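You operate a simulated robot arm through the tools that you are given. There is no shell and no other tool.

The job below is to be done with a simulated robot arm. You get a single attempt, and the scene is never put back.

## Task
Screw the steel bar fast at the short profile's middle hole.
Fine: slide the profile on the ledge to the raised stop pin first, clamp it for the screw, open the clamp afterwards and leave the profile at the stop.

Only the result counts: the job must be done as asked and must still hold three seconds after the hand-in. Knocking over, shifting, dropping, spilling or breaking anything else fails it.

## Robot
A 7-joint arm with a two-finger parallel gripper, fixed in place. Base frame: the origin is at the foot of the arm, x ahead of it, y to its left, z up. Lengths are in cm, angles in degrees, forces in N, time in s.
With the tool pointing down near the work surface it reaches from about 42 to 90 cm from the base axis. Its first joint turns from -143.0 to 143.0 degrees. Payload 3 kg.
The TCP is the grasp point between the finger pads, 3 cm short of the fingertips. In the tool frame z runs along the fingers and y along their closing line. Largest opening 9.4 cm; finger width 2.8, thickness 1; the body of the gripper, 5 by 9.6 cm, starts 5.5 cm behind the TCP.
Orientation is that of the tool frame in the base frame, as a unit quaternion [x, y, z, w]. With the fingers straight down and closing along the base's y, the tool's x points along the base's -x, its y along +y and its z along -z.

## Interface
- The arm moves only by the tool arm_command. Its argument "steps" is a list of rows, each an object (a shift or turn left out is 0, a gripper value left out holds the last) with "linear": the shift along the tool's x, y, z in cm, a list of three; "rotation": the turn, a rotation vector about the tool's x, y, z in degrees, a list of three; "claw": the opening, from 0 (shut) to 1 (fully open). In form: [{"linear": [tx, ty, tz], "rotation": [ax, ay, az], "claw": claw}, ...]. A call has 1 to 20 rows; each row shifts and turns the commanded pose from where the row before left it, along the tool's axes as they then stand. Rows are played at 5 a second. More than 5 cm and 8.6 degrees between two rows, or a gripper value outside its range, and nothing of the call is played. Where a pose cannot be reached the arm comes as near as it can. A force on the tool above 40 N (or 10 N above the force at the start of the call, whichever is more), or a blocked arm, ends the call early, and 0.2 s more pass. The fingers move at their own pace (about 7.2 cm/s each) and stop on an object; they squeeze with about 37 N. The grip force told is the motor's: it shows also when the fingers shut on nothing. Time passes only in rows, and 0.2 s behind the last, so rows that do not move let the fingers close. It gives the time, the measured TCP pose, the force on the tool (base axes), the opening and the grip force at its end, in the units of the frame above (readings bear some noise), with the torque about the TCP (base axes, N m) and any sound that the robot's microphone picked up.
- Cameras (640 x 400 px; columns grow to the right, rows downward): "scene" is fixed at [4.82, 65.12, 154.6]; the picture's right is [-0.35, -0.94, 0.00], its down [-0.65, 0.24, -0.72] and it looks along [0.68, -0.25, -0.69] (base axes); focal length 214 px, centre (320, 200). "wrist" rides on the gripper at [7.6, 1.4, -10.3] in the tool frame; the picture's right is [-0.18, 0.98, 0.00], its down [-0.75, -0.14, -0.64] and it looks along [-0.63, -0.12, 0.77] (tool axes); focal length 243 px, centre (320, 200). There is no depth. A picture from a camera that has moved, and an enlarged one, comes with that camera's place and axes in the base frame and with its lens.
- camera(camera): a new picture of that camera. The clock stands still meanwhile.
- enlarge(camera, box): a new picture of the part [left, top, right, bottom] of that camera's present view, enlarged. The clock stands still meanwhile.
- hand_in(): hands the job in; it is judged then, once.

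Places have to be worked out from the pictures, the camera data and where the tool is seen. Open the gripper and draw the arm clear of the work before you hand the job in, unless the task says otherwise.

The tools are called by a JSON object that holds its "method" and its "body". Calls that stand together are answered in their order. arm_command: Moves the arm, as the interface text tells. Its arguments: {"type":"object","properties":{"steps":{"type":"array","items":{"type":"object","properties":{"linear":{"type":"array","items":{"type":"number"}},"rotation":{"type":"array","items":{"type":"number"}},"claw":{"type":"number"}}}}},"required":["steps"]} The other tools are called the same way: camera (camera) takes a picture; enlarge (camera, box) takes an enlarged picture of a part of a camera's view; hand_in () hands the job in.

At the start:

```text
time: 0.0
ee_pos: [20.42, 46.24, 132.09]
tcp_rot: [0.001, 1.0, 0.0, -0.001]
force: [0.5, -0.1, -0.4]
wrist_torque: [-0.01, -0.01, 0.02]
gripper_width: 9.38
finger_force: 0.1
```

scene: 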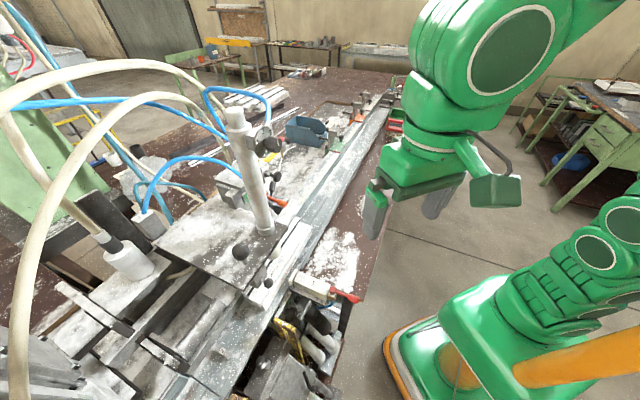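
wrist: 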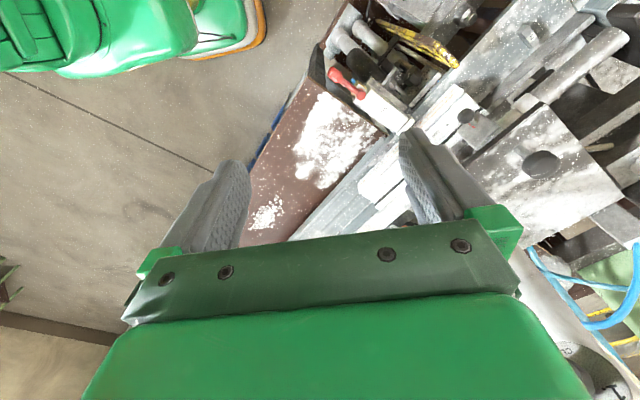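

The first pictures show a cluttered work bench with a long ledge/rail running across it, a clamp-like device and a red-handled item. I enlarge several parts of the views to recognise profile, bar, clamp, pin and screw.

{"method": "enlarge", "body": {"camera": "scene", "box": [180, 180, 380, 320]}}

{"method": "enlarge", "body": {"camera": "scene", "box": [260, 60, 420, 180]}}

{"method": "enlarge", "body": {"camera": "scene", "box": [100, 260, 360, 400]}}

{"method": "enlarge", "body": {"camera": "wrist", "box": [240, 0, 640, 250]}}

```text
2.86 times, centred on (280, 250) of scene
camera zoom: at [4.82, 65.12, 154.6], right [-0.35, -0.94, 0.0], down [-0.65, 0.24, -0.72], along [0.68, -0.25, -0.69], focal length 613 px, centre (434, 57)
```

zoom: 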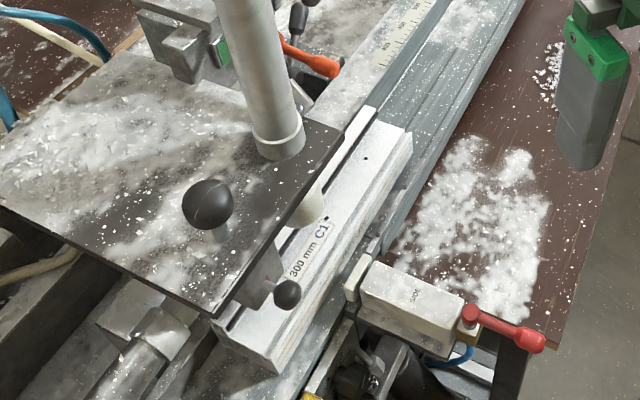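

```text
3.33 times, centred on (340, 120) of scene
camera zoom: at [4.82, 65.12, 154.6], right [-0.35, -0.94, 0.0], down [-0.65, 0.24, -0.72], along [0.68, -0.25, -0.69], focal length 715 px, centre (253, 467)
```

zoom: 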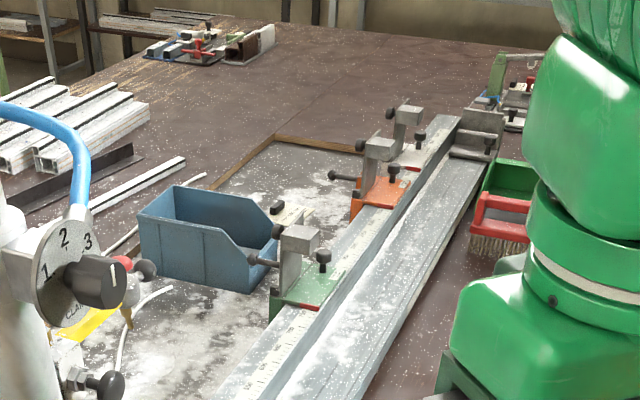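

```text
2.46 times, centred on (230, 330) of scene
camera zoom: at [4.82, 65.12, 154.6], right [-0.35, -0.94, 0.0], down [-0.65, 0.24, -0.72], along [0.68, -0.25, -0.69], focal length 528 px, centre (542, -120)
```

zoom: 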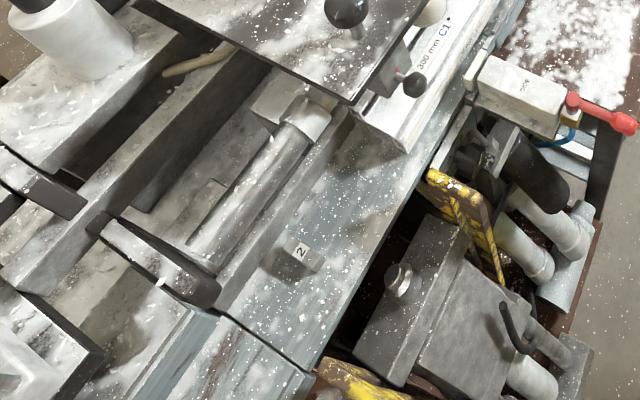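

```text
1.60 times, centred on (440, 125) of wrist
camera zoom: at [12.76, 47.78, 142.48], right [0.18, 0.98, 0.0], down [0.75, -0.14, 0.64], along [0.63, -0.12, -0.77], focal length 388 px, centre (128, 320)
```

zoom: 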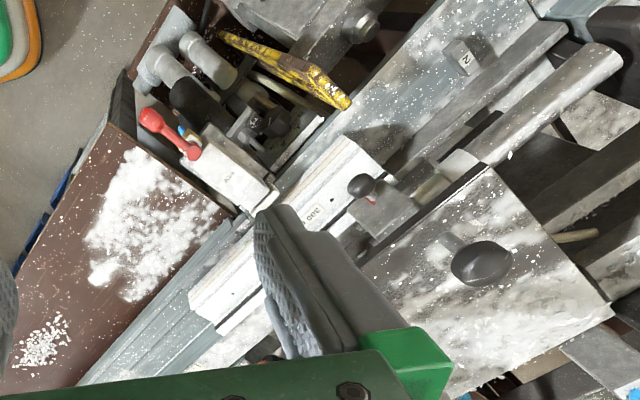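

The short profile "300 mm C1" lies on the ledge under a machine head with a plate; there are a red-handled block marked on top, coloured stop blocks along the ruler, a dial 1-2-3 and small marked blocks. I zoom in further on each.

{"method": "enlarge", "body": {"camera": "scene", "box": [260, 210, 360, 310]}}

{"method": "enlarge", "body": {"camera": "scene", "box": [200, 90, 300, 160]}}

{"method": "enlarge", "body": {"camera": "scene", "box": [210, 150, 310, 220]}}

{"method": "enlarge", "body": {"camera": "scene", "box": [220, 220, 300, 300]}}

{"method": "enlarge", "body": {"camera": "scene", "box": [180, 300, 280, 400]}}

{"method": "enlarge", "body": {"camera": "scene", "box": [310, 90, 410, 180]}}

{"method": "enlarge", "body": {"camera": "wrist", "box": [320, 60, 480, 160]}}

{"method": "enlarge", "body": {"camera": "wrist", "box": [440, 60, 640, 200]}}

```text
4.00 times, centred on (310, 260) of scene
camera zoom: at [4.82, 65.12, 154.6], right [-0.35, -0.94, 0.0], down [-0.65, 0.24, -0.72], along [0.68, -0.25, -0.69], focal length 858 px, centre (360, -40)
```

zoom: 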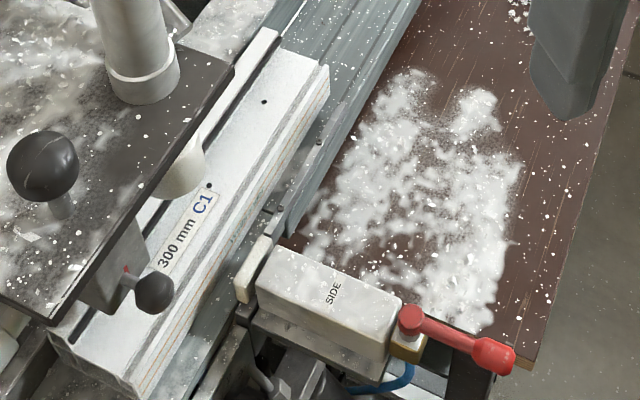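

```text
5.71 times, centred on (250, 125) of scene
camera zoom: at [4.82, 65.12, 154.6], right [-0.35, -0.94, 0.0], down [-0.65, 0.24, -0.72], along [0.68, -0.25, -0.69], focal length 1226 px, centre (720, 629)
```

zoom: 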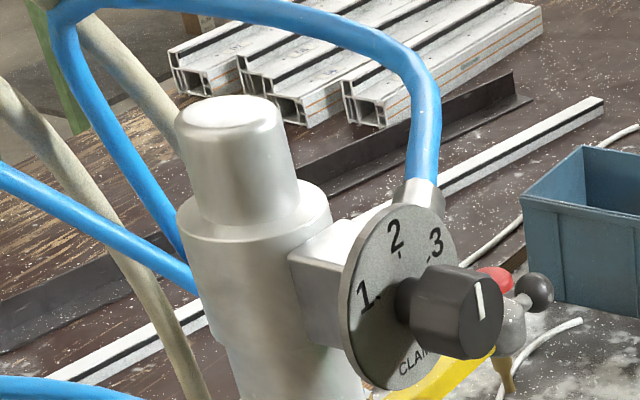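

```text
5.71 times, centred on (260, 185) of scene
camera zoom: at [4.82, 65.12, 154.6], right [-0.35, -0.94, 0.0], down [-0.65, 0.24, -0.72], along [0.68, -0.25, -0.69], focal length 1226 px, centre (663, 286)
```

zoom: 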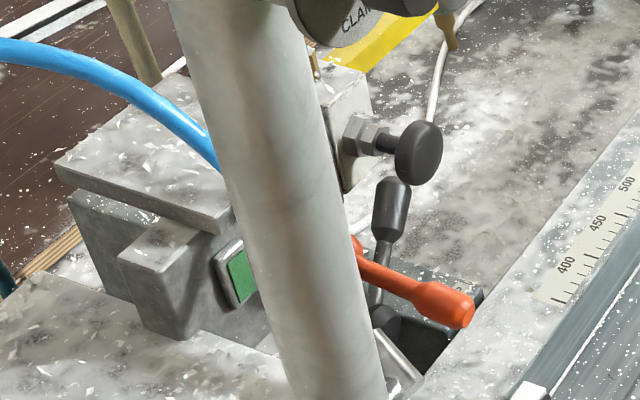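

```text
5.00 times, centred on (260, 260) of scene
camera zoom: at [4.82, 65.12, 154.6], right [-0.35, -0.94, 0.0], down [-0.65, 0.24, -0.72], along [0.68, -0.25, -0.69], focal length 1072 px, centre (620, -100)
```

zoom: 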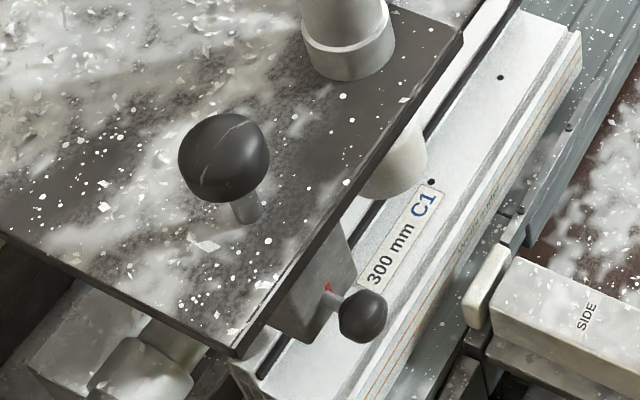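

```text
4.00 times, centred on (230, 350) of scene
camera zoom: at [4.82, 65.12, 154.6], right [-0.35, -0.94, 0.0], down [-0.65, 0.24, -0.72], along [0.68, -0.25, -0.69], focal length 858 px, centre (680, -400)
```

zoom: 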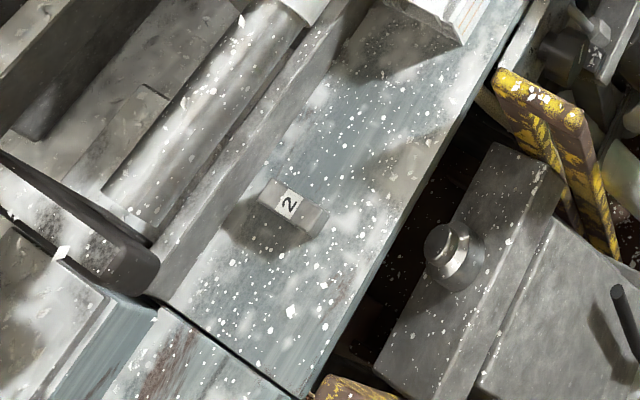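

```text
4.44 times, centred on (360, 135) of scene
camera zoom: at [4.82, 65.12, 154.6], right [-0.35, -0.94, 0.0], down [-0.65, 0.24, -0.72], along [0.68, -0.25, -0.69], focal length 953 px, centre (142, 489)
```

zoom: 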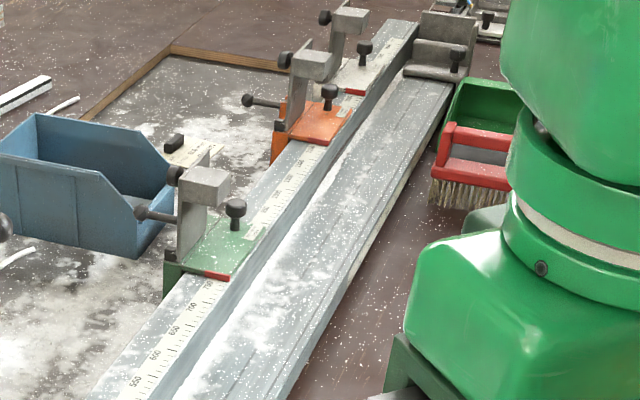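

```text
4.00 times, centred on (400, 110) of wrist
camera zoom: at [12.76, 47.78, 142.48], right [0.18, 0.98, 0.0], down [0.75, -0.14, 0.64], along [0.63, -0.12, -0.77], focal length 970 px, centre (0, 560)
```

zoom: 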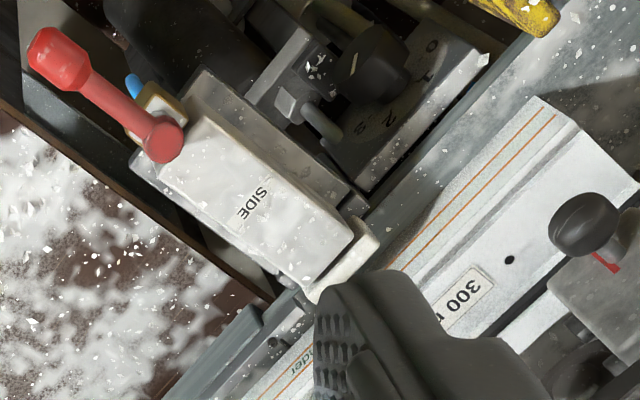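

```text
2.86 times, centred on (540, 130) of wrist
camera zoom: at [12.76, 47.78, 142.48], right [0.18, 0.98, 0.0], down [0.75, -0.14, 0.64], along [0.63, -0.12, -0.77], focal length 693 px, centre (-309, 400)
```

zoom: 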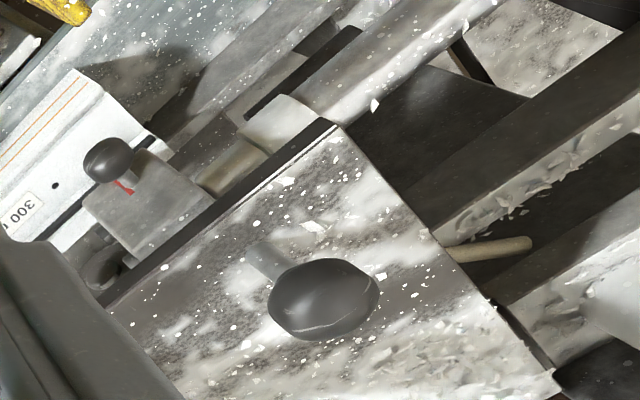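

Working height of the profile triangulates to z≈97 cm, the ledge running along about (0.73,-0.69) in base axes with the machine on the far side. I turn the tool in place by about 46° about the vertical so that the wrist camera looks square onto the ledge, then take pictures.

{"method": "arm_command", "body": {"steps": [{"rotation": [0, 0, -7.8]}, {"rotation": [0, 0, -7.8]}, {"rotation": [0, 0, -7.8]}, {"rotation": [0, 0, -7.8]}, {"rotation": [0, 0, -7.8]}, {"rotation": [0, 0, -7.8]}, {}]}}

```text
time: 1.6
ee_pos: [21.68, 46.41, 131.37]
tcp_rot: [-0.389, 0.921, 0.005, -0.019]
force: [-0.5, -0.2, -0.6]
wrist_torque: [0.01, -0.03, -0.02]
gripper_width: 9.39
finger_force: 0.0
```

The turn went well with the arm still settling slightly; now I look from the new view.

{"method": "camera", "body": {"camera": "wrist"}}

{"method": "camera", "body": {"camera": "scene"}}

{"method": "enlarge", "body": {"camera": "wrist", "box": [0, 0, 320, 200]}}

{"method": "enlarge", "body": {"camera": "wrist", "box": [320, 0, 640, 200]}}

```text
taken
camera wrist: at [15.66, 41.96, 141.91], right [-0.58, 0.82, 0.02], down [0.65, 0.44, 0.62], along [0.49, 0.37, -0.79], focal length 243 px, centre (320, 200)
```

wrist: 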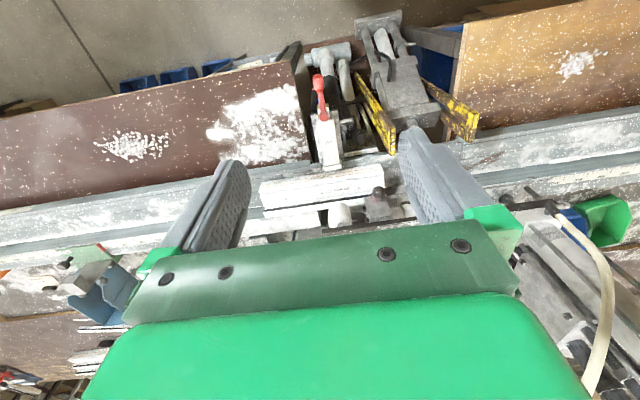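

```text
taken
```

scene: 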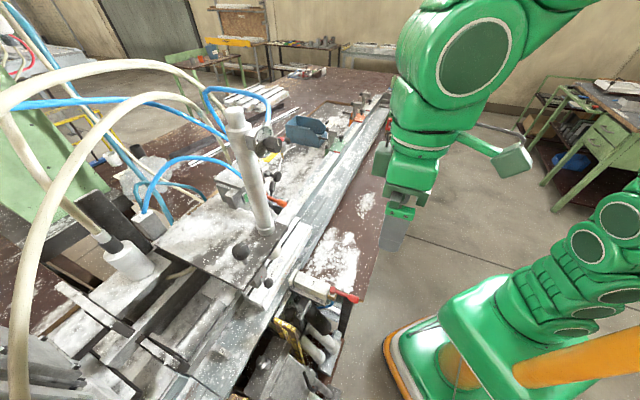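

```text
2.00 times, centred on (160, 100) of wrist
camera zoom: at [15.66, 41.96, 141.91], right [-0.58, 0.82, 0.02], down [0.65, 0.44, 0.62], along [0.49, 0.37, -0.79], focal length 485 px, centre (640, 400)
```

zoom: 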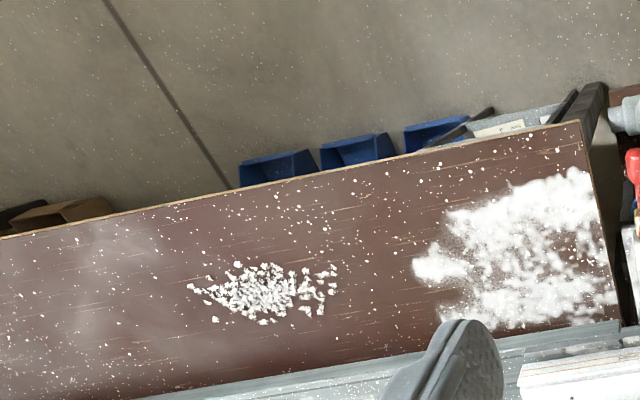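

```text
2.00 times, centred on (480, 100) of wrist
camera zoom: at [15.66, 41.96, 141.91], right [-0.58, 0.82, 0.02], down [0.65, 0.44, 0.62], along [0.49, 0.37, -0.79], focal length 485 px, centre (0, 400)
```

zoom: 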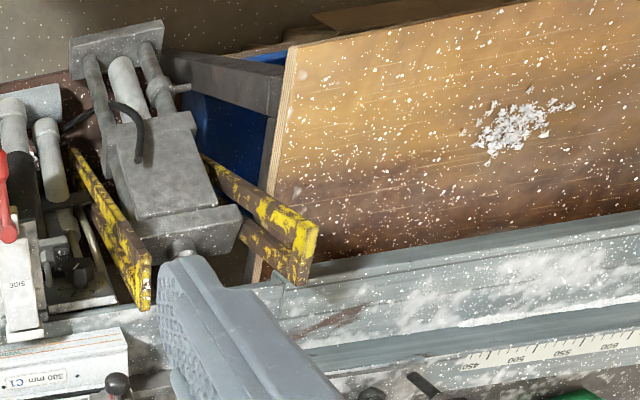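

The wrist picture is upside down (top toward the robot), showing the SIDE clamp, profile C1 and a yellow-black fixture. I enlarge the region around the side clamp and the profile end.

{"method": "enlarge", "body": {"camera": "wrist", "box": [260, 120, 420, 240]}}

{"method": "enlarge", "body": {"camera": "wrist", "box": [290, 30, 450, 160]}}

{"method": "enlarge", "body": {"camera": "wrist", "box": [470, 100, 640, 400]}}

{"method": "enlarge", "body": {"camera": "wrist", "box": [0, 180, 160, 400]}}

```text
3.33 times, centred on (340, 180) of wrist
camera zoom: at [15.66, 41.96, 141.91], right [-0.58, 0.82, 0.02], down [0.65, 0.44, 0.62], along [0.49, 0.37, -0.79], focal length 809 px, centre (253, 267)
```

zoom: 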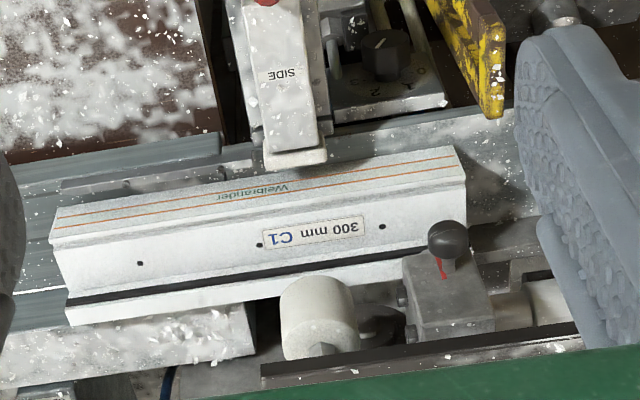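

```text
3.08 times, centred on (370, 95) of wrist
camera zoom: at [15.66, 41.96, 141.91], right [-0.58, 0.82, 0.02], down [0.65, 0.44, 0.62], along [0.49, 0.37, -0.79], focal length 746 px, centre (166, 523)
```

zoom: 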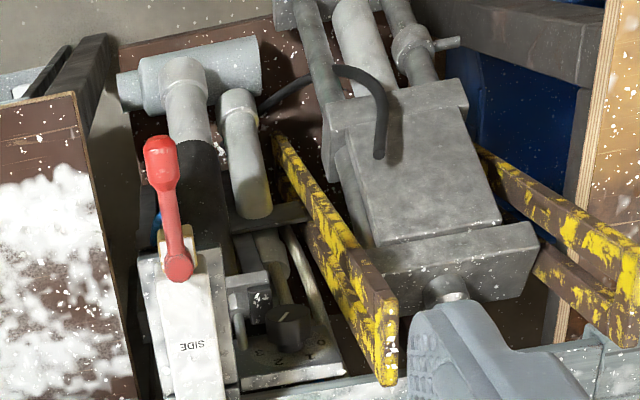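

```text
1.33 times, centred on (555, 250) of wrist
camera zoom: at [15.66, 41.96, 141.91], right [-0.58, 0.82, 0.02], down [0.65, 0.44, 0.62], along [0.49, 0.37, -0.79], focal length 324 px, centre (7, 133)
```

zoom: 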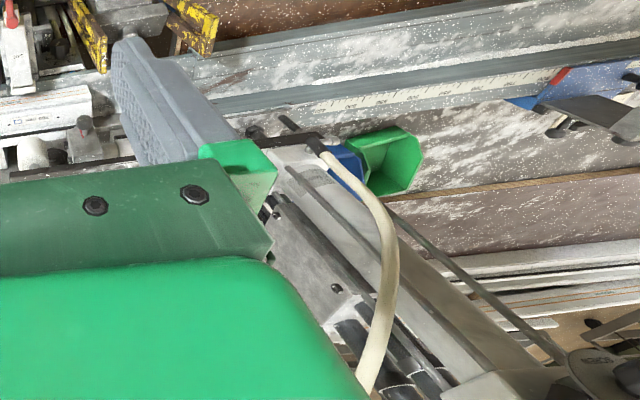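

```text
1.82 times, centred on (80, 290) of wrist
camera zoom: at [15.66, 41.96, 141.91], right [-0.58, 0.82, 0.02], down [0.65, 0.44, 0.62], along [0.49, 0.37, -0.79], focal length 441 px, centre (756, 36)
```

zoom: 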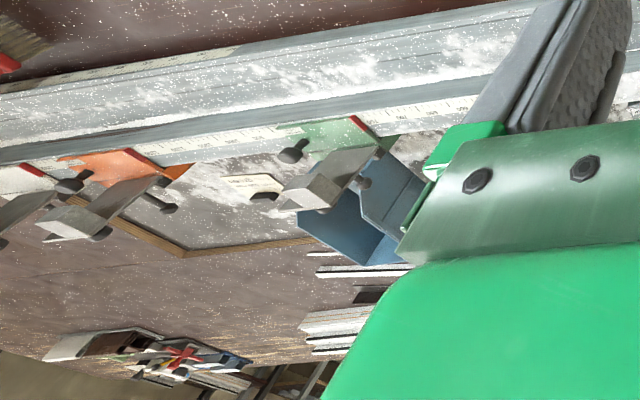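

Three holes are visible on the profile, with the middle one beside the label; a 0-1-2-3 dial sits next to the SIDE clamp. I tilt the tool 40° so the camera looks toward the machine side beyond the profile.

{"method": "arm_command", "body": {"steps": [{"rotation": [0, -8, 0]}, {"rotation": [0, -8, 0]}, {"rotation": [0, -8, 0]}, {"rotation": [0, -8, 0]}, {"rotation": [0, -8, 0]}, {}, {}]}}

{"method": "camera", "body": {"camera": "wrist"}}

{"method": "enlarge", "body": {"camera": "wrist", "box": [240, 0, 480, 180]}}

{"method": "enlarge", "body": {"camera": "wrist", "box": [400, 0, 640, 180]}}

```text
time: 2.5
ee_pos: [22.06, 45.61, 133.48]
tcp_rot: [-0.364, 0.904, 0.203, 0.093]
force: [0.2, 1.2, 0.3]
wrist_torque: [0.02, -0.03, 0.0]
gripper_width: 9.43
finger_force: 0.1
stopped in row 4: the arm was blocked; the commanded pose is now the measured one
```

```text
taken
camera wrist: at [15.34, 37.42, 140.79], right [-0.55, 0.76, 0.35], down [0.63, 0.1, 0.77], along [0.55, 0.65, -0.53], focal length 243 px, centre (320, 200)
```

wrist: 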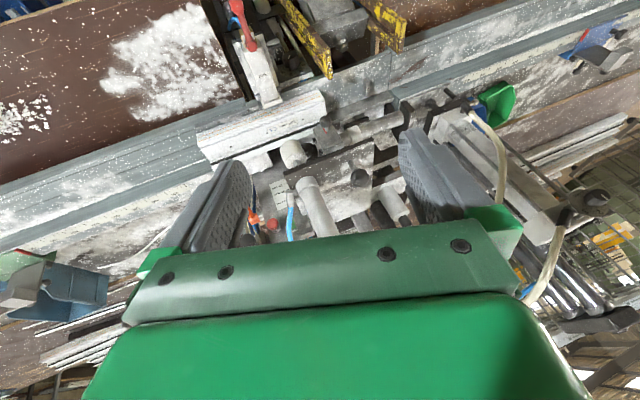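

```text
2.22 times, centred on (360, 90) of wrist
camera zoom: at [15.34, 37.42, 140.79], right [-0.55, 0.76, 0.35], down [0.63, 0.1, 0.77], along [0.55, 0.65, -0.53], focal length 539 px, centre (231, 444)
```

zoom: 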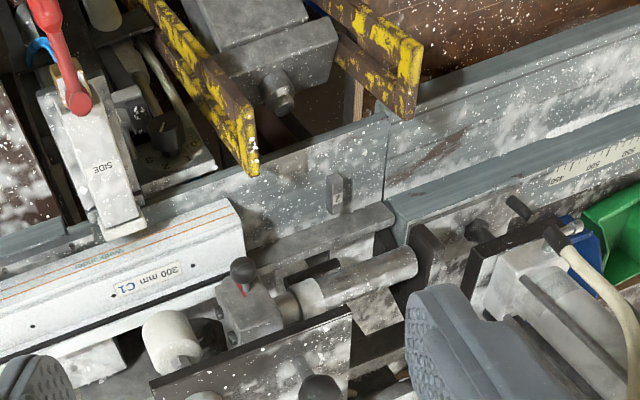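

```text
2.22 times, centred on (520, 90) of wrist
camera zoom: at [15.34, 37.42, 140.79], right [-0.55, 0.76, 0.35], down [0.63, 0.1, 0.77], along [0.55, 0.65, -0.53], focal length 539 px, centre (-124, 444)
```

zoom: 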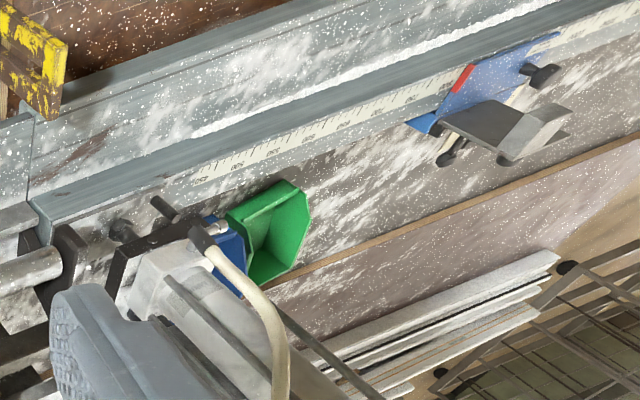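

The tilt hit a joint limit (blocked, no contact force), so I first straighten the tool back to pointing down. Then I shift along the ledge toward pin "2" for a better view of that end.

{"method": "arm_command", "body": {"steps": [{"rotation": [4.4, 4.8, -0.7]}, {"rotation": [4.4, 4.8, -0.7]}, {"rotation": [4.4, 4.8, -0.7]}, {"rotation": [4.4, 4.8, -0.7]}, {}, {"linear": [0, 4, 1]}, {"linear": [0, 4, 1]}, {"linear": [0, 4, 1]}, {"linear": [0, 4, 1]}, {"linear": [0, 3, 1]}, {}, {}]}}

{"method": "camera", "body": {"camera": "wrist"}}

{"method": "enlarge", "body": {"camera": "wrist", "box": [200, 40, 480, 240]}}

{"method": "camera", "body": {"camera": "scene"}}

```text
time: 5.1
ee_pos: [7.82, 58.66, 128.66]
tcp_rot: [-0.398, 0.918, -0.002, 0.008]
force: [0.6, 1.0, 0.0]
wrist_torque: [0.01, 0.03, -0.04]
gripper_width: 9.41
finger_force: 0.0
```

```text
taken
camera wrist: at [1.42, 54.05, 138.92], right [-0.59, 0.81, -0.01], down [0.61, 0.45, 0.65], along [0.53, 0.38, -0.76], focal length 243 px, centre (320, 200)
```

wrist: 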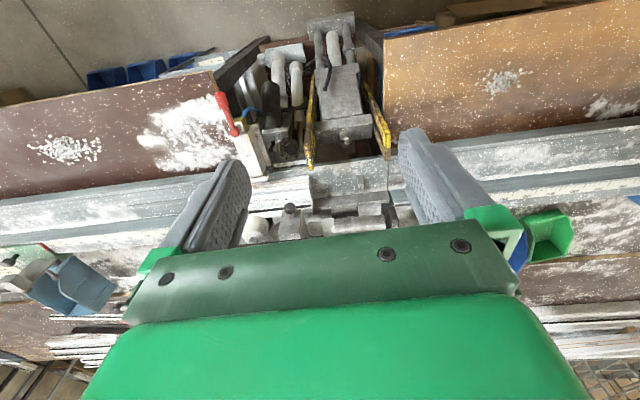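

```text
2.00 times, centred on (340, 140) of wrist
camera zoom: at [1.42, 54.05, 138.92], right [-0.59, 0.81, -0.01], down [0.61, 0.45, 0.65], along [0.53, 0.38, -0.76], focal length 485 px, centre (280, 320)
```

zoom: 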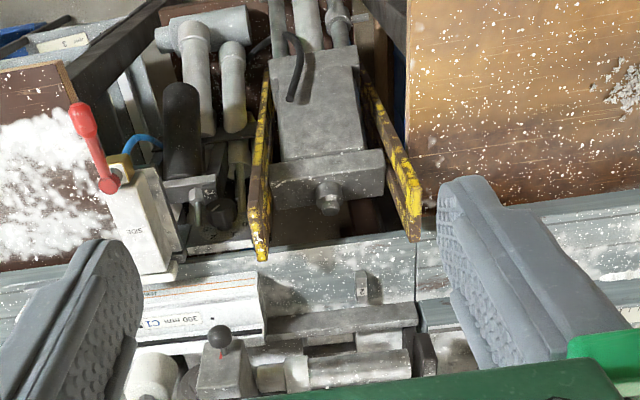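

```text
taken
```

scene: 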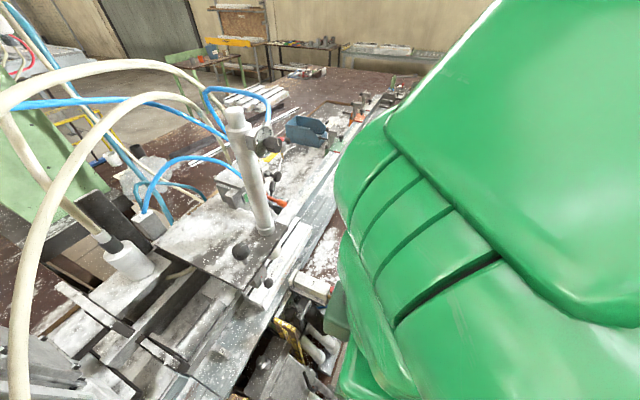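

From here the SIDE clamp, its dial and the pin "2" are visible. I zoom further on dial, label plates and pin.

{"method": "enlarge", "body": {"camera": "wrist", "box": [240, 110, 340, 180]}}

{"method": "enlarge", "body": {"camera": "wrist", "box": [250, 160, 420, 240]}}

{"method": "enlarge", "body": {"camera": "wrist", "box": [200, 80, 320, 180]}}

```text
5.71 times, centred on (290, 145) of wrist
camera zoom: at [1.42, 54.05, 138.92], right [-0.59, 0.81, -0.01], down [0.61, 0.45, 0.65], along [0.53, 0.38, -0.76], focal length 1386 px, centre (491, 514)
```

zoom: 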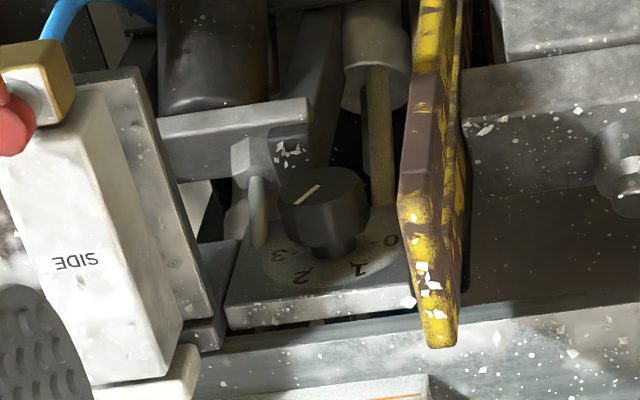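

```text
3.76 times, centred on (335, 200) of wrist
camera zoom: at [1.42, 54.05, 138.92], right [-0.59, 0.81, -0.01], down [0.61, 0.45, 0.65], along [0.53, 0.38, -0.76], focal length 913 px, centre (264, 200)
```

zoom: 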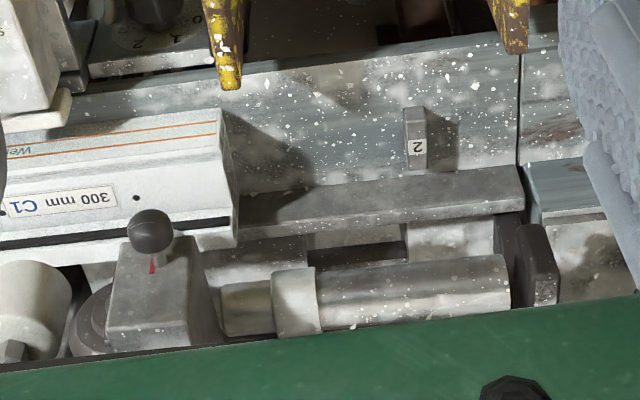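

```text
4.00 times, centred on (260, 130) of wrist
camera zoom: at [1.42, 54.05, 138.92], right [-0.59, 0.81, -0.01], down [0.61, 0.45, 0.65], along [0.53, 0.38, -0.76], focal length 970 px, centre (560, 480)
```

zoom: 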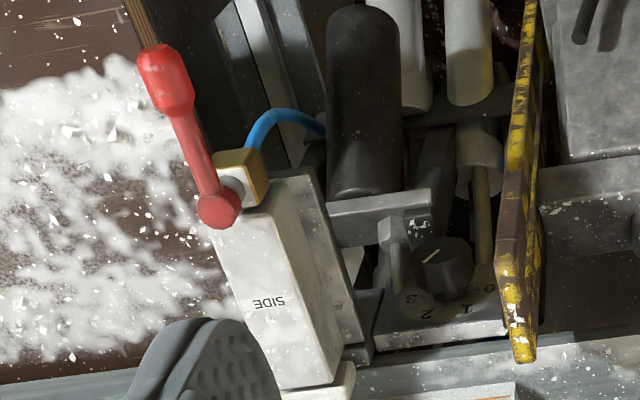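

I need precise places of the profile's ends, the pin and the screw head, so I enlarge the scene view at these spots for triangulation.

{"method": "enlarge", "body": {"camera": "scene", "box": [235, 260, 315, 320]}}

{"method": "enlarge", "body": {"camera": "scene", "box": [240, 205, 340, 275]}}

{"method": "enlarge", "body": {"camera": "scene", "box": [190, 310, 270, 380]}}

{"method": "enlarge", "body": {"camera": "scene", "box": [215, 95, 300, 165]}}

{"method": "enlarge", "body": {"camera": "scene", "box": [0, 200, 240, 400]}}

{"method": "enlarge", "body": {"camera": "scene", "box": [80, 100, 260, 280]}}

```text
6.67 times, centred on (275, 290) of scene
camera zoom: at [4.82, 65.12, 154.6], right [-0.35, -0.94, 0.0], down [-0.65, 0.24, -0.72], along [0.68, -0.25, -0.69], focal length 1430 px, centre (620, -400)
```

zoom: 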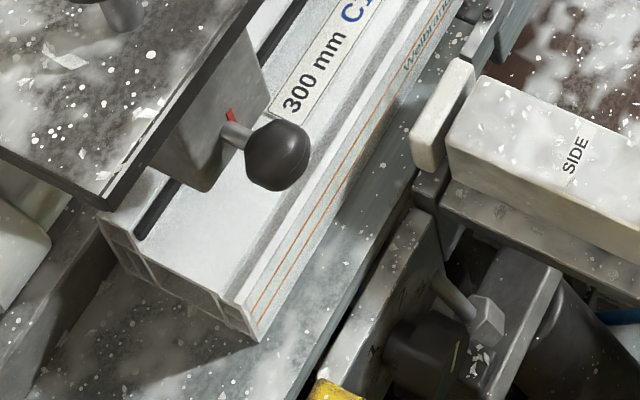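

```text
5.71 times, centred on (290, 240) of scene
camera zoom: at [4.82, 65.12, 154.6], right [-0.35, -0.94, 0.0], down [-0.65, 0.24, -0.72], along [0.68, -0.25, -0.69], focal length 1226 px, centre (491, -29)
```

zoom: 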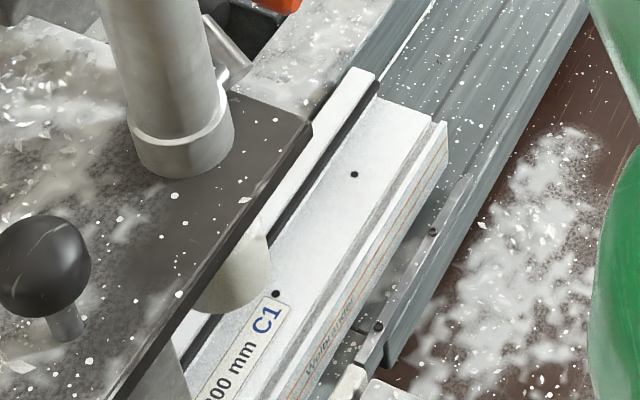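

```text
5.71 times, centred on (230, 345) of scene
camera zoom: at [4.82, 65.12, 154.6], right [-0.35, -0.94, 0.0], down [-0.65, 0.24, -0.72], along [0.68, -0.25, -0.69], focal length 1226 px, centre (834, -629)
```

zoom: 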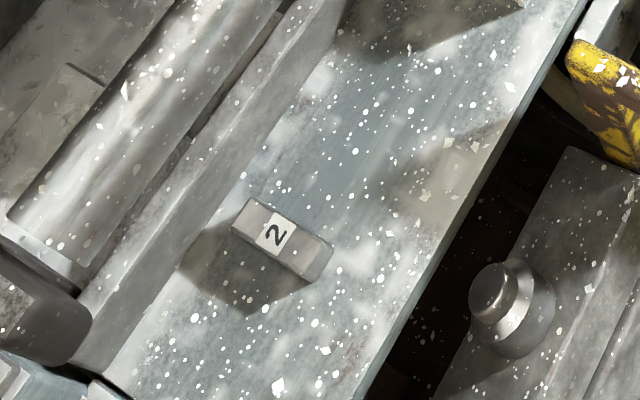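

```text
5.71 times, centred on (258, 130) of scene
camera zoom: at [4.82, 65.12, 154.6], right [-0.35, -0.94, 0.0], down [-0.65, 0.24, -0.72], along [0.68, -0.25, -0.69], focal length 1226 px, centre (677, 600)
```

zoom: 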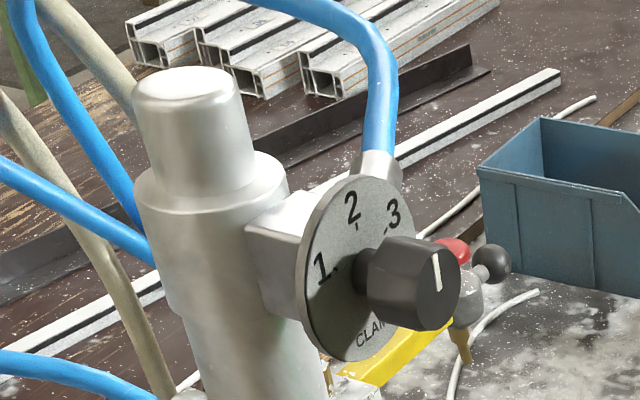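

```text
2.00 times, centred on (120, 300) of scene
camera zoom: at [4.82, 65.12, 154.6], right [-0.35, -0.94, 0.0], down [-0.65, 0.24, -0.72], along [0.68, -0.25, -0.69], focal length 429 px, centre (720, 0)
```

zoom: 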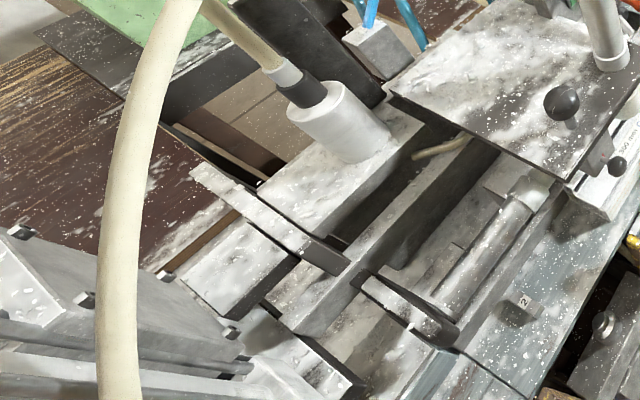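

```text
2.22 times, centred on (170, 190) of scene
camera zoom: at [4.82, 65.12, 154.6], right [-0.35, -0.94, 0.0], down [-0.65, 0.24, -0.72], along [0.68, -0.25, -0.69], focal length 477 px, centre (653, 222)
```

zoom: 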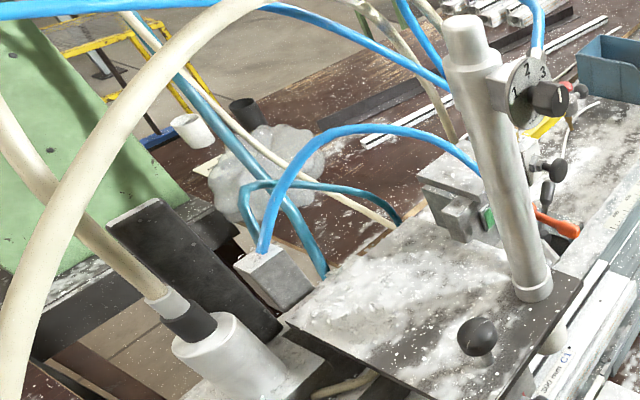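

Triangulation (with u along the ledge, n across it) puts the profile's end at u≈-28.8, pin "2" at u≈-41, the white foot under the column at u≈-18 and the block with the ball knob at u≈-25.4. I lower the arm somewhat and tilt it to see that block and the head from the side.

{"method": "arm_command", "body": {"steps": [{"linear": [-1, -2.5, 3.5]}, {"linear": [-1, -2.5, 3.5]}, {"linear": [-1, -2.5, 3.5]}, {"rotation": [0, -7, 0]}, {"rotation": [0, -7, 0]}, {"rotation": [0, -7, 0]}, {"rotation": [0, -7, 0]}, {}, {}]}}

{"method": "camera", "body": {"camera": "wrist"}}

{"method": "enlarge", "body": {"camera": "wrist", "box": [180, 0, 500, 230]}}

```text
time: 7.3
ee_pos: [20.99, 57.35, 104.09]
tcp_rot: [-0.326, 0.942, 0.074, 0.043]
force: [-0.2, 0.3, 0.6]
wrist_torque: [0.0, 0.0, 0.01]
gripper_width: 9.39
finger_force: 0.0
stopped in row 9: the arm was blocked; the commanded pose is now the measured one
```

```text
taken
camera wrist: at [13.85, 52.13, 113.47], right [-0.46, 0.88, 0.13], down [0.66, 0.24, 0.72], along [0.59, 0.42, -0.69], focal length 243 px, centre (320, 200)
```

wrist: 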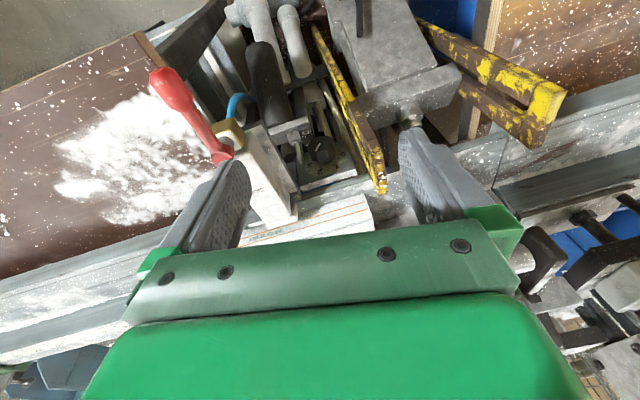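

```text
1.74 times, centred on (340, 115) of wrist
camera zoom: at [13.85, 52.13, 113.47], right [-0.46, 0.88, 0.13], down [0.66, 0.24, 0.72], along [0.59, 0.42, -0.69], focal length 422 px, centre (285, 348)
```

zoom: 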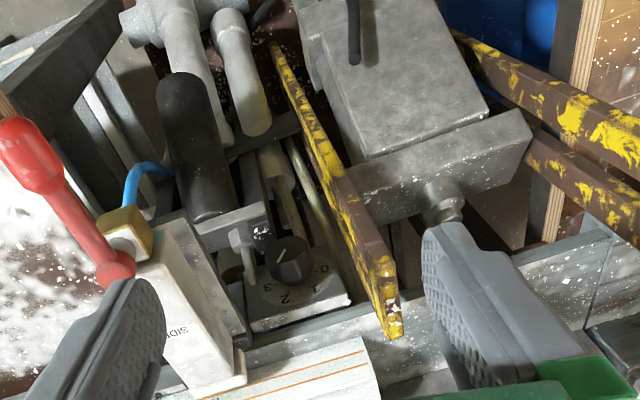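

The arm sank while trying to tilt so close to its base (joint limit, no contact), with the TCP now at z≈104. I raise it straight up, level the tool again, and then go farther out (n≈62) where tilting should be possible.

{"method": "arm_command", "body": {"steps": [{"linear": [-0.52, 0.45, -3.95]}, {"linear": [-0.52, 0.45, -3.95]}, {"linear": [-0.52, 0.45, -3.95]}, {"linear": [-0.52, 0.45, -3.95]}, {"rotation": [3, 3.9, -3.4]}, {"rotation": [3, 3.9, -3.4]}, {}, {}]}}

```text
time: 9.1
ee_pos: [20.67, 57.48, 120.66]
tcp_rot: [-0.384, 0.923, -0.001, 0.004]
force: [-0.3, 0.5, 0.2]
wrist_torque: [0.03, 0.04, -0.03]
gripper_width: 9.42
finger_force: 0.0
```

The tool is level again at z≈120.7. I move it 6 cm farther out and then tilt in small steps.

{"method": "arm_command", "body": {"steps": [{"linear": [-3, 0, 0]}, {"linear": [-3, 0, 0]}, {"rotation": [0, -6, 0]}, {"rotation": [0, -6, 0]}, {"rotation": [0, -6, 0]}, {}, {}]}}

{"method": "camera", "body": {"camera": "wrist"}}

```text
time: 10.7
ee_pos: [25.05, 61.67, 120.28]
tcp_rot: [-0.38, 0.911, 0.06, 0.149]
force: [0.6, 1.2, -0.3]
wrist_torque: [-0.02, -0.01, 0.0]
gripper_width: 9.43
finger_force: 0.1
```

```text
taken
camera wrist: at [16.55, 55.2, 127.84], right [-0.57, 0.82, 0.05], down [0.46, 0.27, 0.85], along [0.68, 0.51, -0.53], focal length 243 px, centre (320, 200)
```

wrist: 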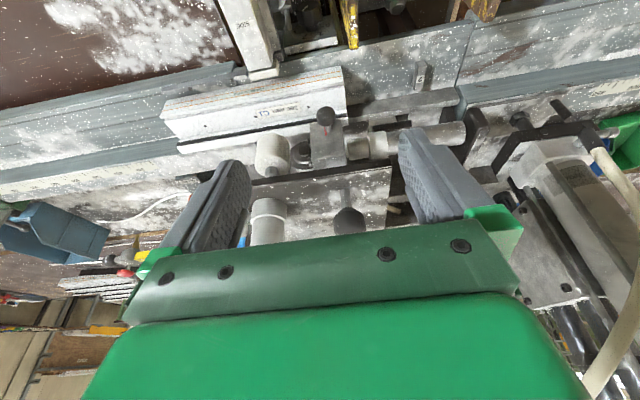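

Tilting works out here. I enlarge the head region and then I will tilt a bit more.

{"method": "enlarge", "body": {"camera": "wrist", "box": [230, 80, 430, 230]}}

{"method": "enlarge", "body": {"camera": "wrist", "box": [240, 90, 360, 180]}}

{"method": "enlarge", "body": {"camera": "wrist", "box": [360, 40, 520, 160]}}

{"method": "enlarge", "body": {"camera": "wrist", "box": [480, 80, 640, 300]}}

```text
2.67 times, centred on (330, 155) of wrist
camera zoom: at [16.55, 55.2, 127.84], right [-0.57, 0.82, 0.05], down [0.46, 0.27, 0.85], along [0.68, 0.51, -0.53], focal length 647 px, centre (293, 320)
```

zoom: 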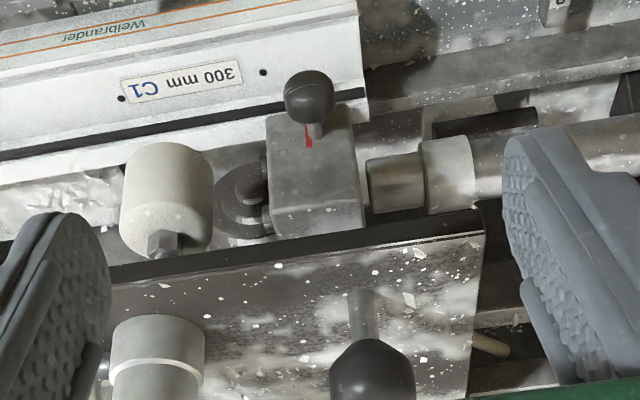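

```text
4.44 times, centred on (300, 135) of wrist
camera zoom: at [16.55, 55.2, 127.84], right [-0.57, 0.82, 0.05], down [0.46, 0.27, 0.85], along [0.68, 0.51, -0.53], focal length 1078 px, centre (409, 489)
```

zoom: 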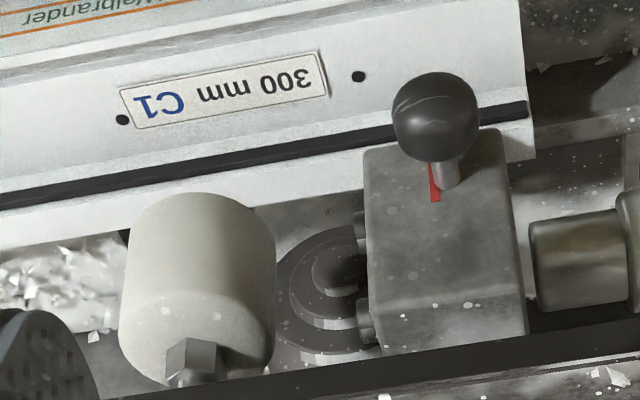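

```text
3.33 times, centred on (440, 100) of wrist
camera zoom: at [16.55, 55.2, 127.84], right [-0.57, 0.82, 0.05], down [0.46, 0.27, 0.85], along [0.68, 0.51, -0.53], focal length 809 px, centre (-80, 533)
```

zoom: 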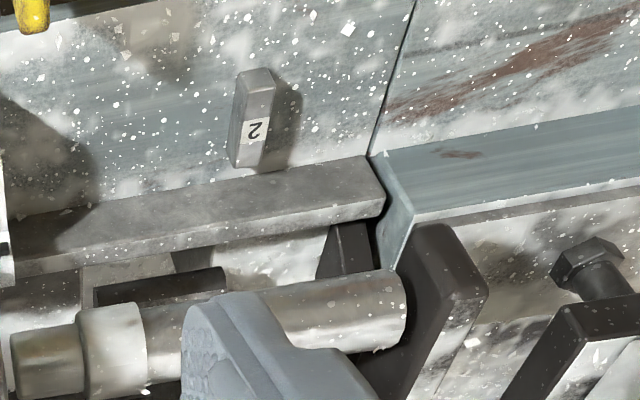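

```text
1.82 times, centred on (560, 190) of wrist
camera zoom: at [16.55, 55.2, 127.84], right [-0.57, 0.82, 0.05], down [0.46, 0.27, 0.85], along [0.68, 0.51, -0.53], focal length 441 px, centre (-116, 218)
```

zoom: 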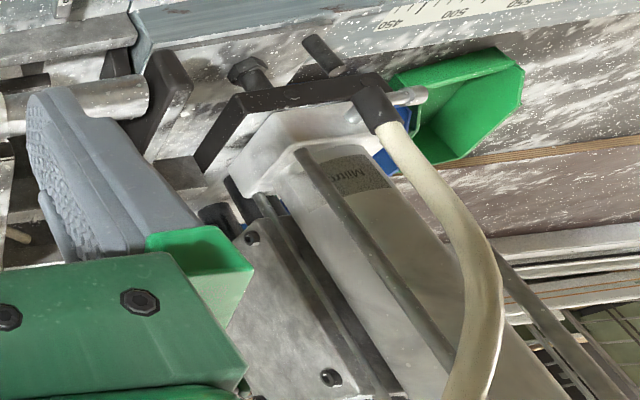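

Now the head is clear: block with ball knob and red pointer, white foot with hex stem, black round spindle between them, and pin "2" raised on the ledge. I now shift toward +u to view the other side: orange lever, green button, dials.

{"method": "arm_command", "body": {"steps": [{"linear": [0, -4.5, 0]}, {"linear": [0, -4.5, 0]}, {"linear": [0, -4.5, 0]}, {"linear": [0, -4.5, 0]}, {"linear": [0, -4.5, 0]}, {"rotation": [0, -5, 0]}, {"rotation": [0, -5, 0]}, {}, {}]}}

{"method": "camera", "body": {"camera": "wrist"}}

{"method": "enlarge", "body": {"camera": "wrist", "box": [220, 60, 460, 230]}}

{"method": "enlarge", "body": {"camera": "wrist", "box": [400, 60, 640, 400]}}

```text
time: 12.7
ee_pos: [40.91, 45.78, 120.45]
tcp_rot: [-0.373, 0.895, 0.093, 0.227]
force: [0.4, 0.5, -0.4]
wrist_torque: [0.03, 0.0, 0.02]
gripper_width: 9.43
finger_force: 0.0
```

```text
taken
camera wrist: at [31.75, 38.58, 125.95], right [-0.58, 0.81, 0.08], down [0.35, 0.16, 0.92], along [0.73, 0.57, -0.37], focal length 243 px, centre (320, 200)
```

wrist: 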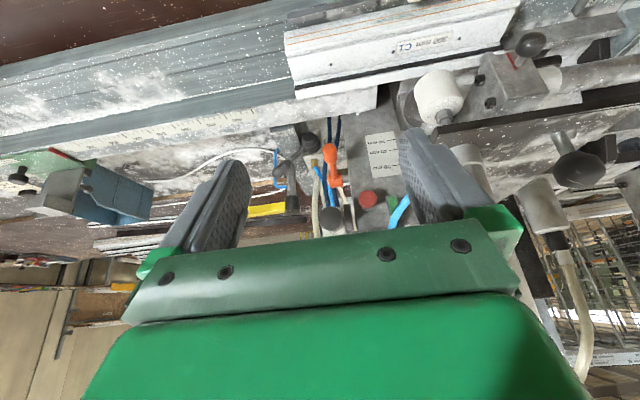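

```text
2.35 times, centred on (340, 145) of wrist
camera zoom: at [31.75, 38.58, 125.95], right [-0.58, 0.81, 0.08], down [0.35, 0.16, 0.92], along [0.73, 0.57, -0.37], focal length 571 px, centre (273, 329)
```

zoom: 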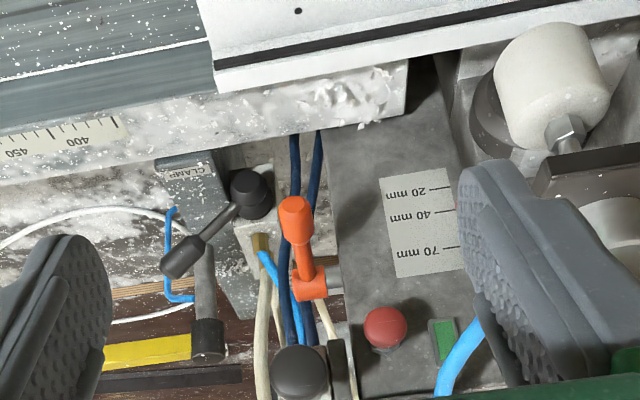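

```text
1.18 times, centred on (520, 230) of wrist
camera zoom: at [31.75, 38.58, 125.95], right [-0.58, 0.81, 0.08], down [0.35, 0.16, 0.92], along [0.73, 0.57, -0.37], focal length 285 px, centre (85, 165)
```

zoom: 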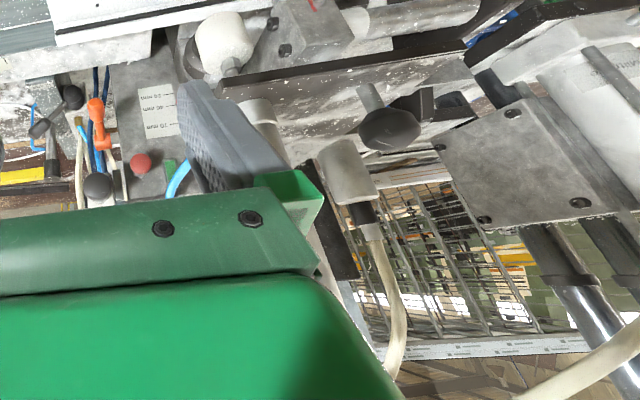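

Now I see a black lever labelled CLAMP, an orange lever, red and green buttons and a 20/40/70 mm scale. I enlarge these details.

{"method": "enlarge", "body": {"camera": "wrist", "box": [270, 110, 350, 170]}}

{"method": "enlarge", "body": {"camera": "wrist", "box": [310, 140, 410, 240]}}

{"method": "enlarge", "body": {"camera": "wrist", "box": [400, 10, 560, 130]}}

{"method": "enlarge", "body": {"camera": "wrist", "box": [220, 130, 310, 230]}}

{"method": "camera", "body": {"camera": "scene"}}

```text
6.67 times, centred on (310, 140) of wrist
camera zoom: at [31.75, 38.58, 125.95], right [-0.58, 0.81, 0.08], down [0.35, 0.16, 0.92], along [0.73, 0.57, -0.37], focal length 1618 px, centre (387, 600)
```

zoom: 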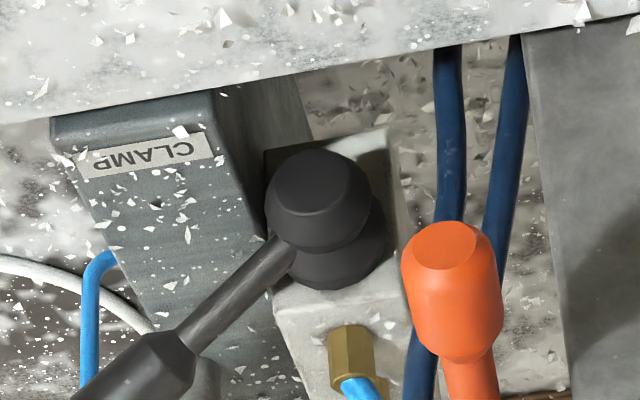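

```text
4.00 times, centred on (360, 190) of wrist
camera zoom: at [31.75, 38.58, 125.95], right [-0.58, 0.81, 0.08], down [0.35, 0.16, 0.92], along [0.73, 0.57, -0.37], focal length 970 px, centre (160, 240)
```

zoom: 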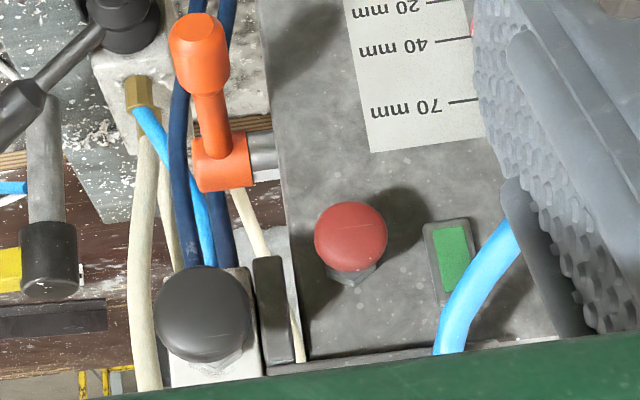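

```text
3.33 times, centred on (480, 70) of wrist
camera zoom: at [31.75, 38.58, 125.95], right [-0.58, 0.81, 0.08], down [0.35, 0.16, 0.92], along [0.73, 0.57, -0.37], focal length 809 px, centre (-213, 633)
```

zoom: 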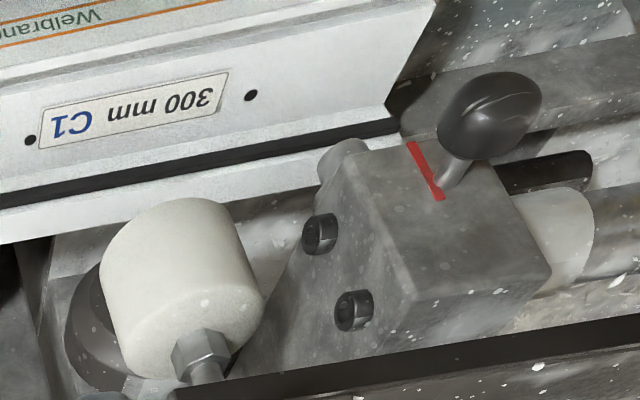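

```text
4.00 times, centred on (265, 180) of wrist
camera zoom: at [31.75, 38.58, 125.95], right [-0.58, 0.81, 0.08], down [0.35, 0.16, 0.92], along [0.73, 0.57, -0.37], focal length 970 px, centre (540, 280)
```

zoom: 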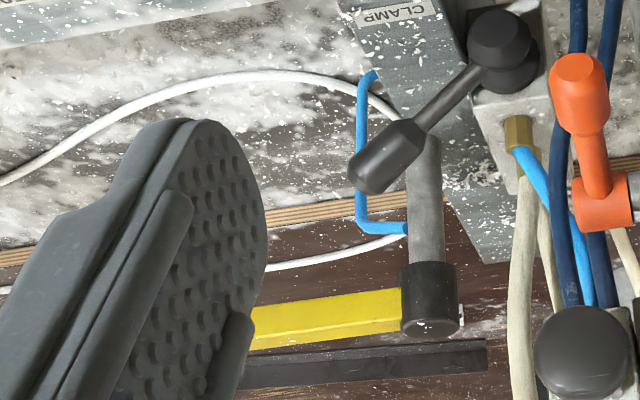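

```text
taken
```

scene: 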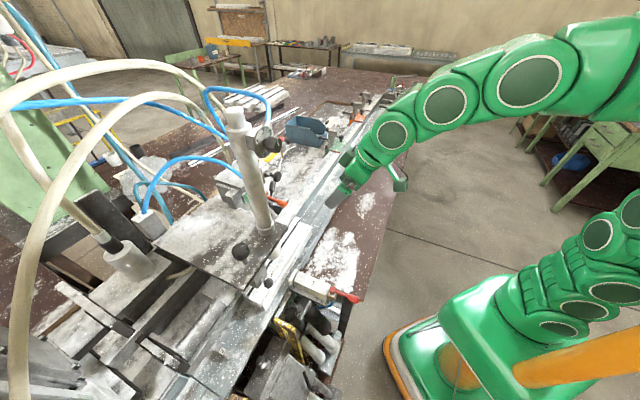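

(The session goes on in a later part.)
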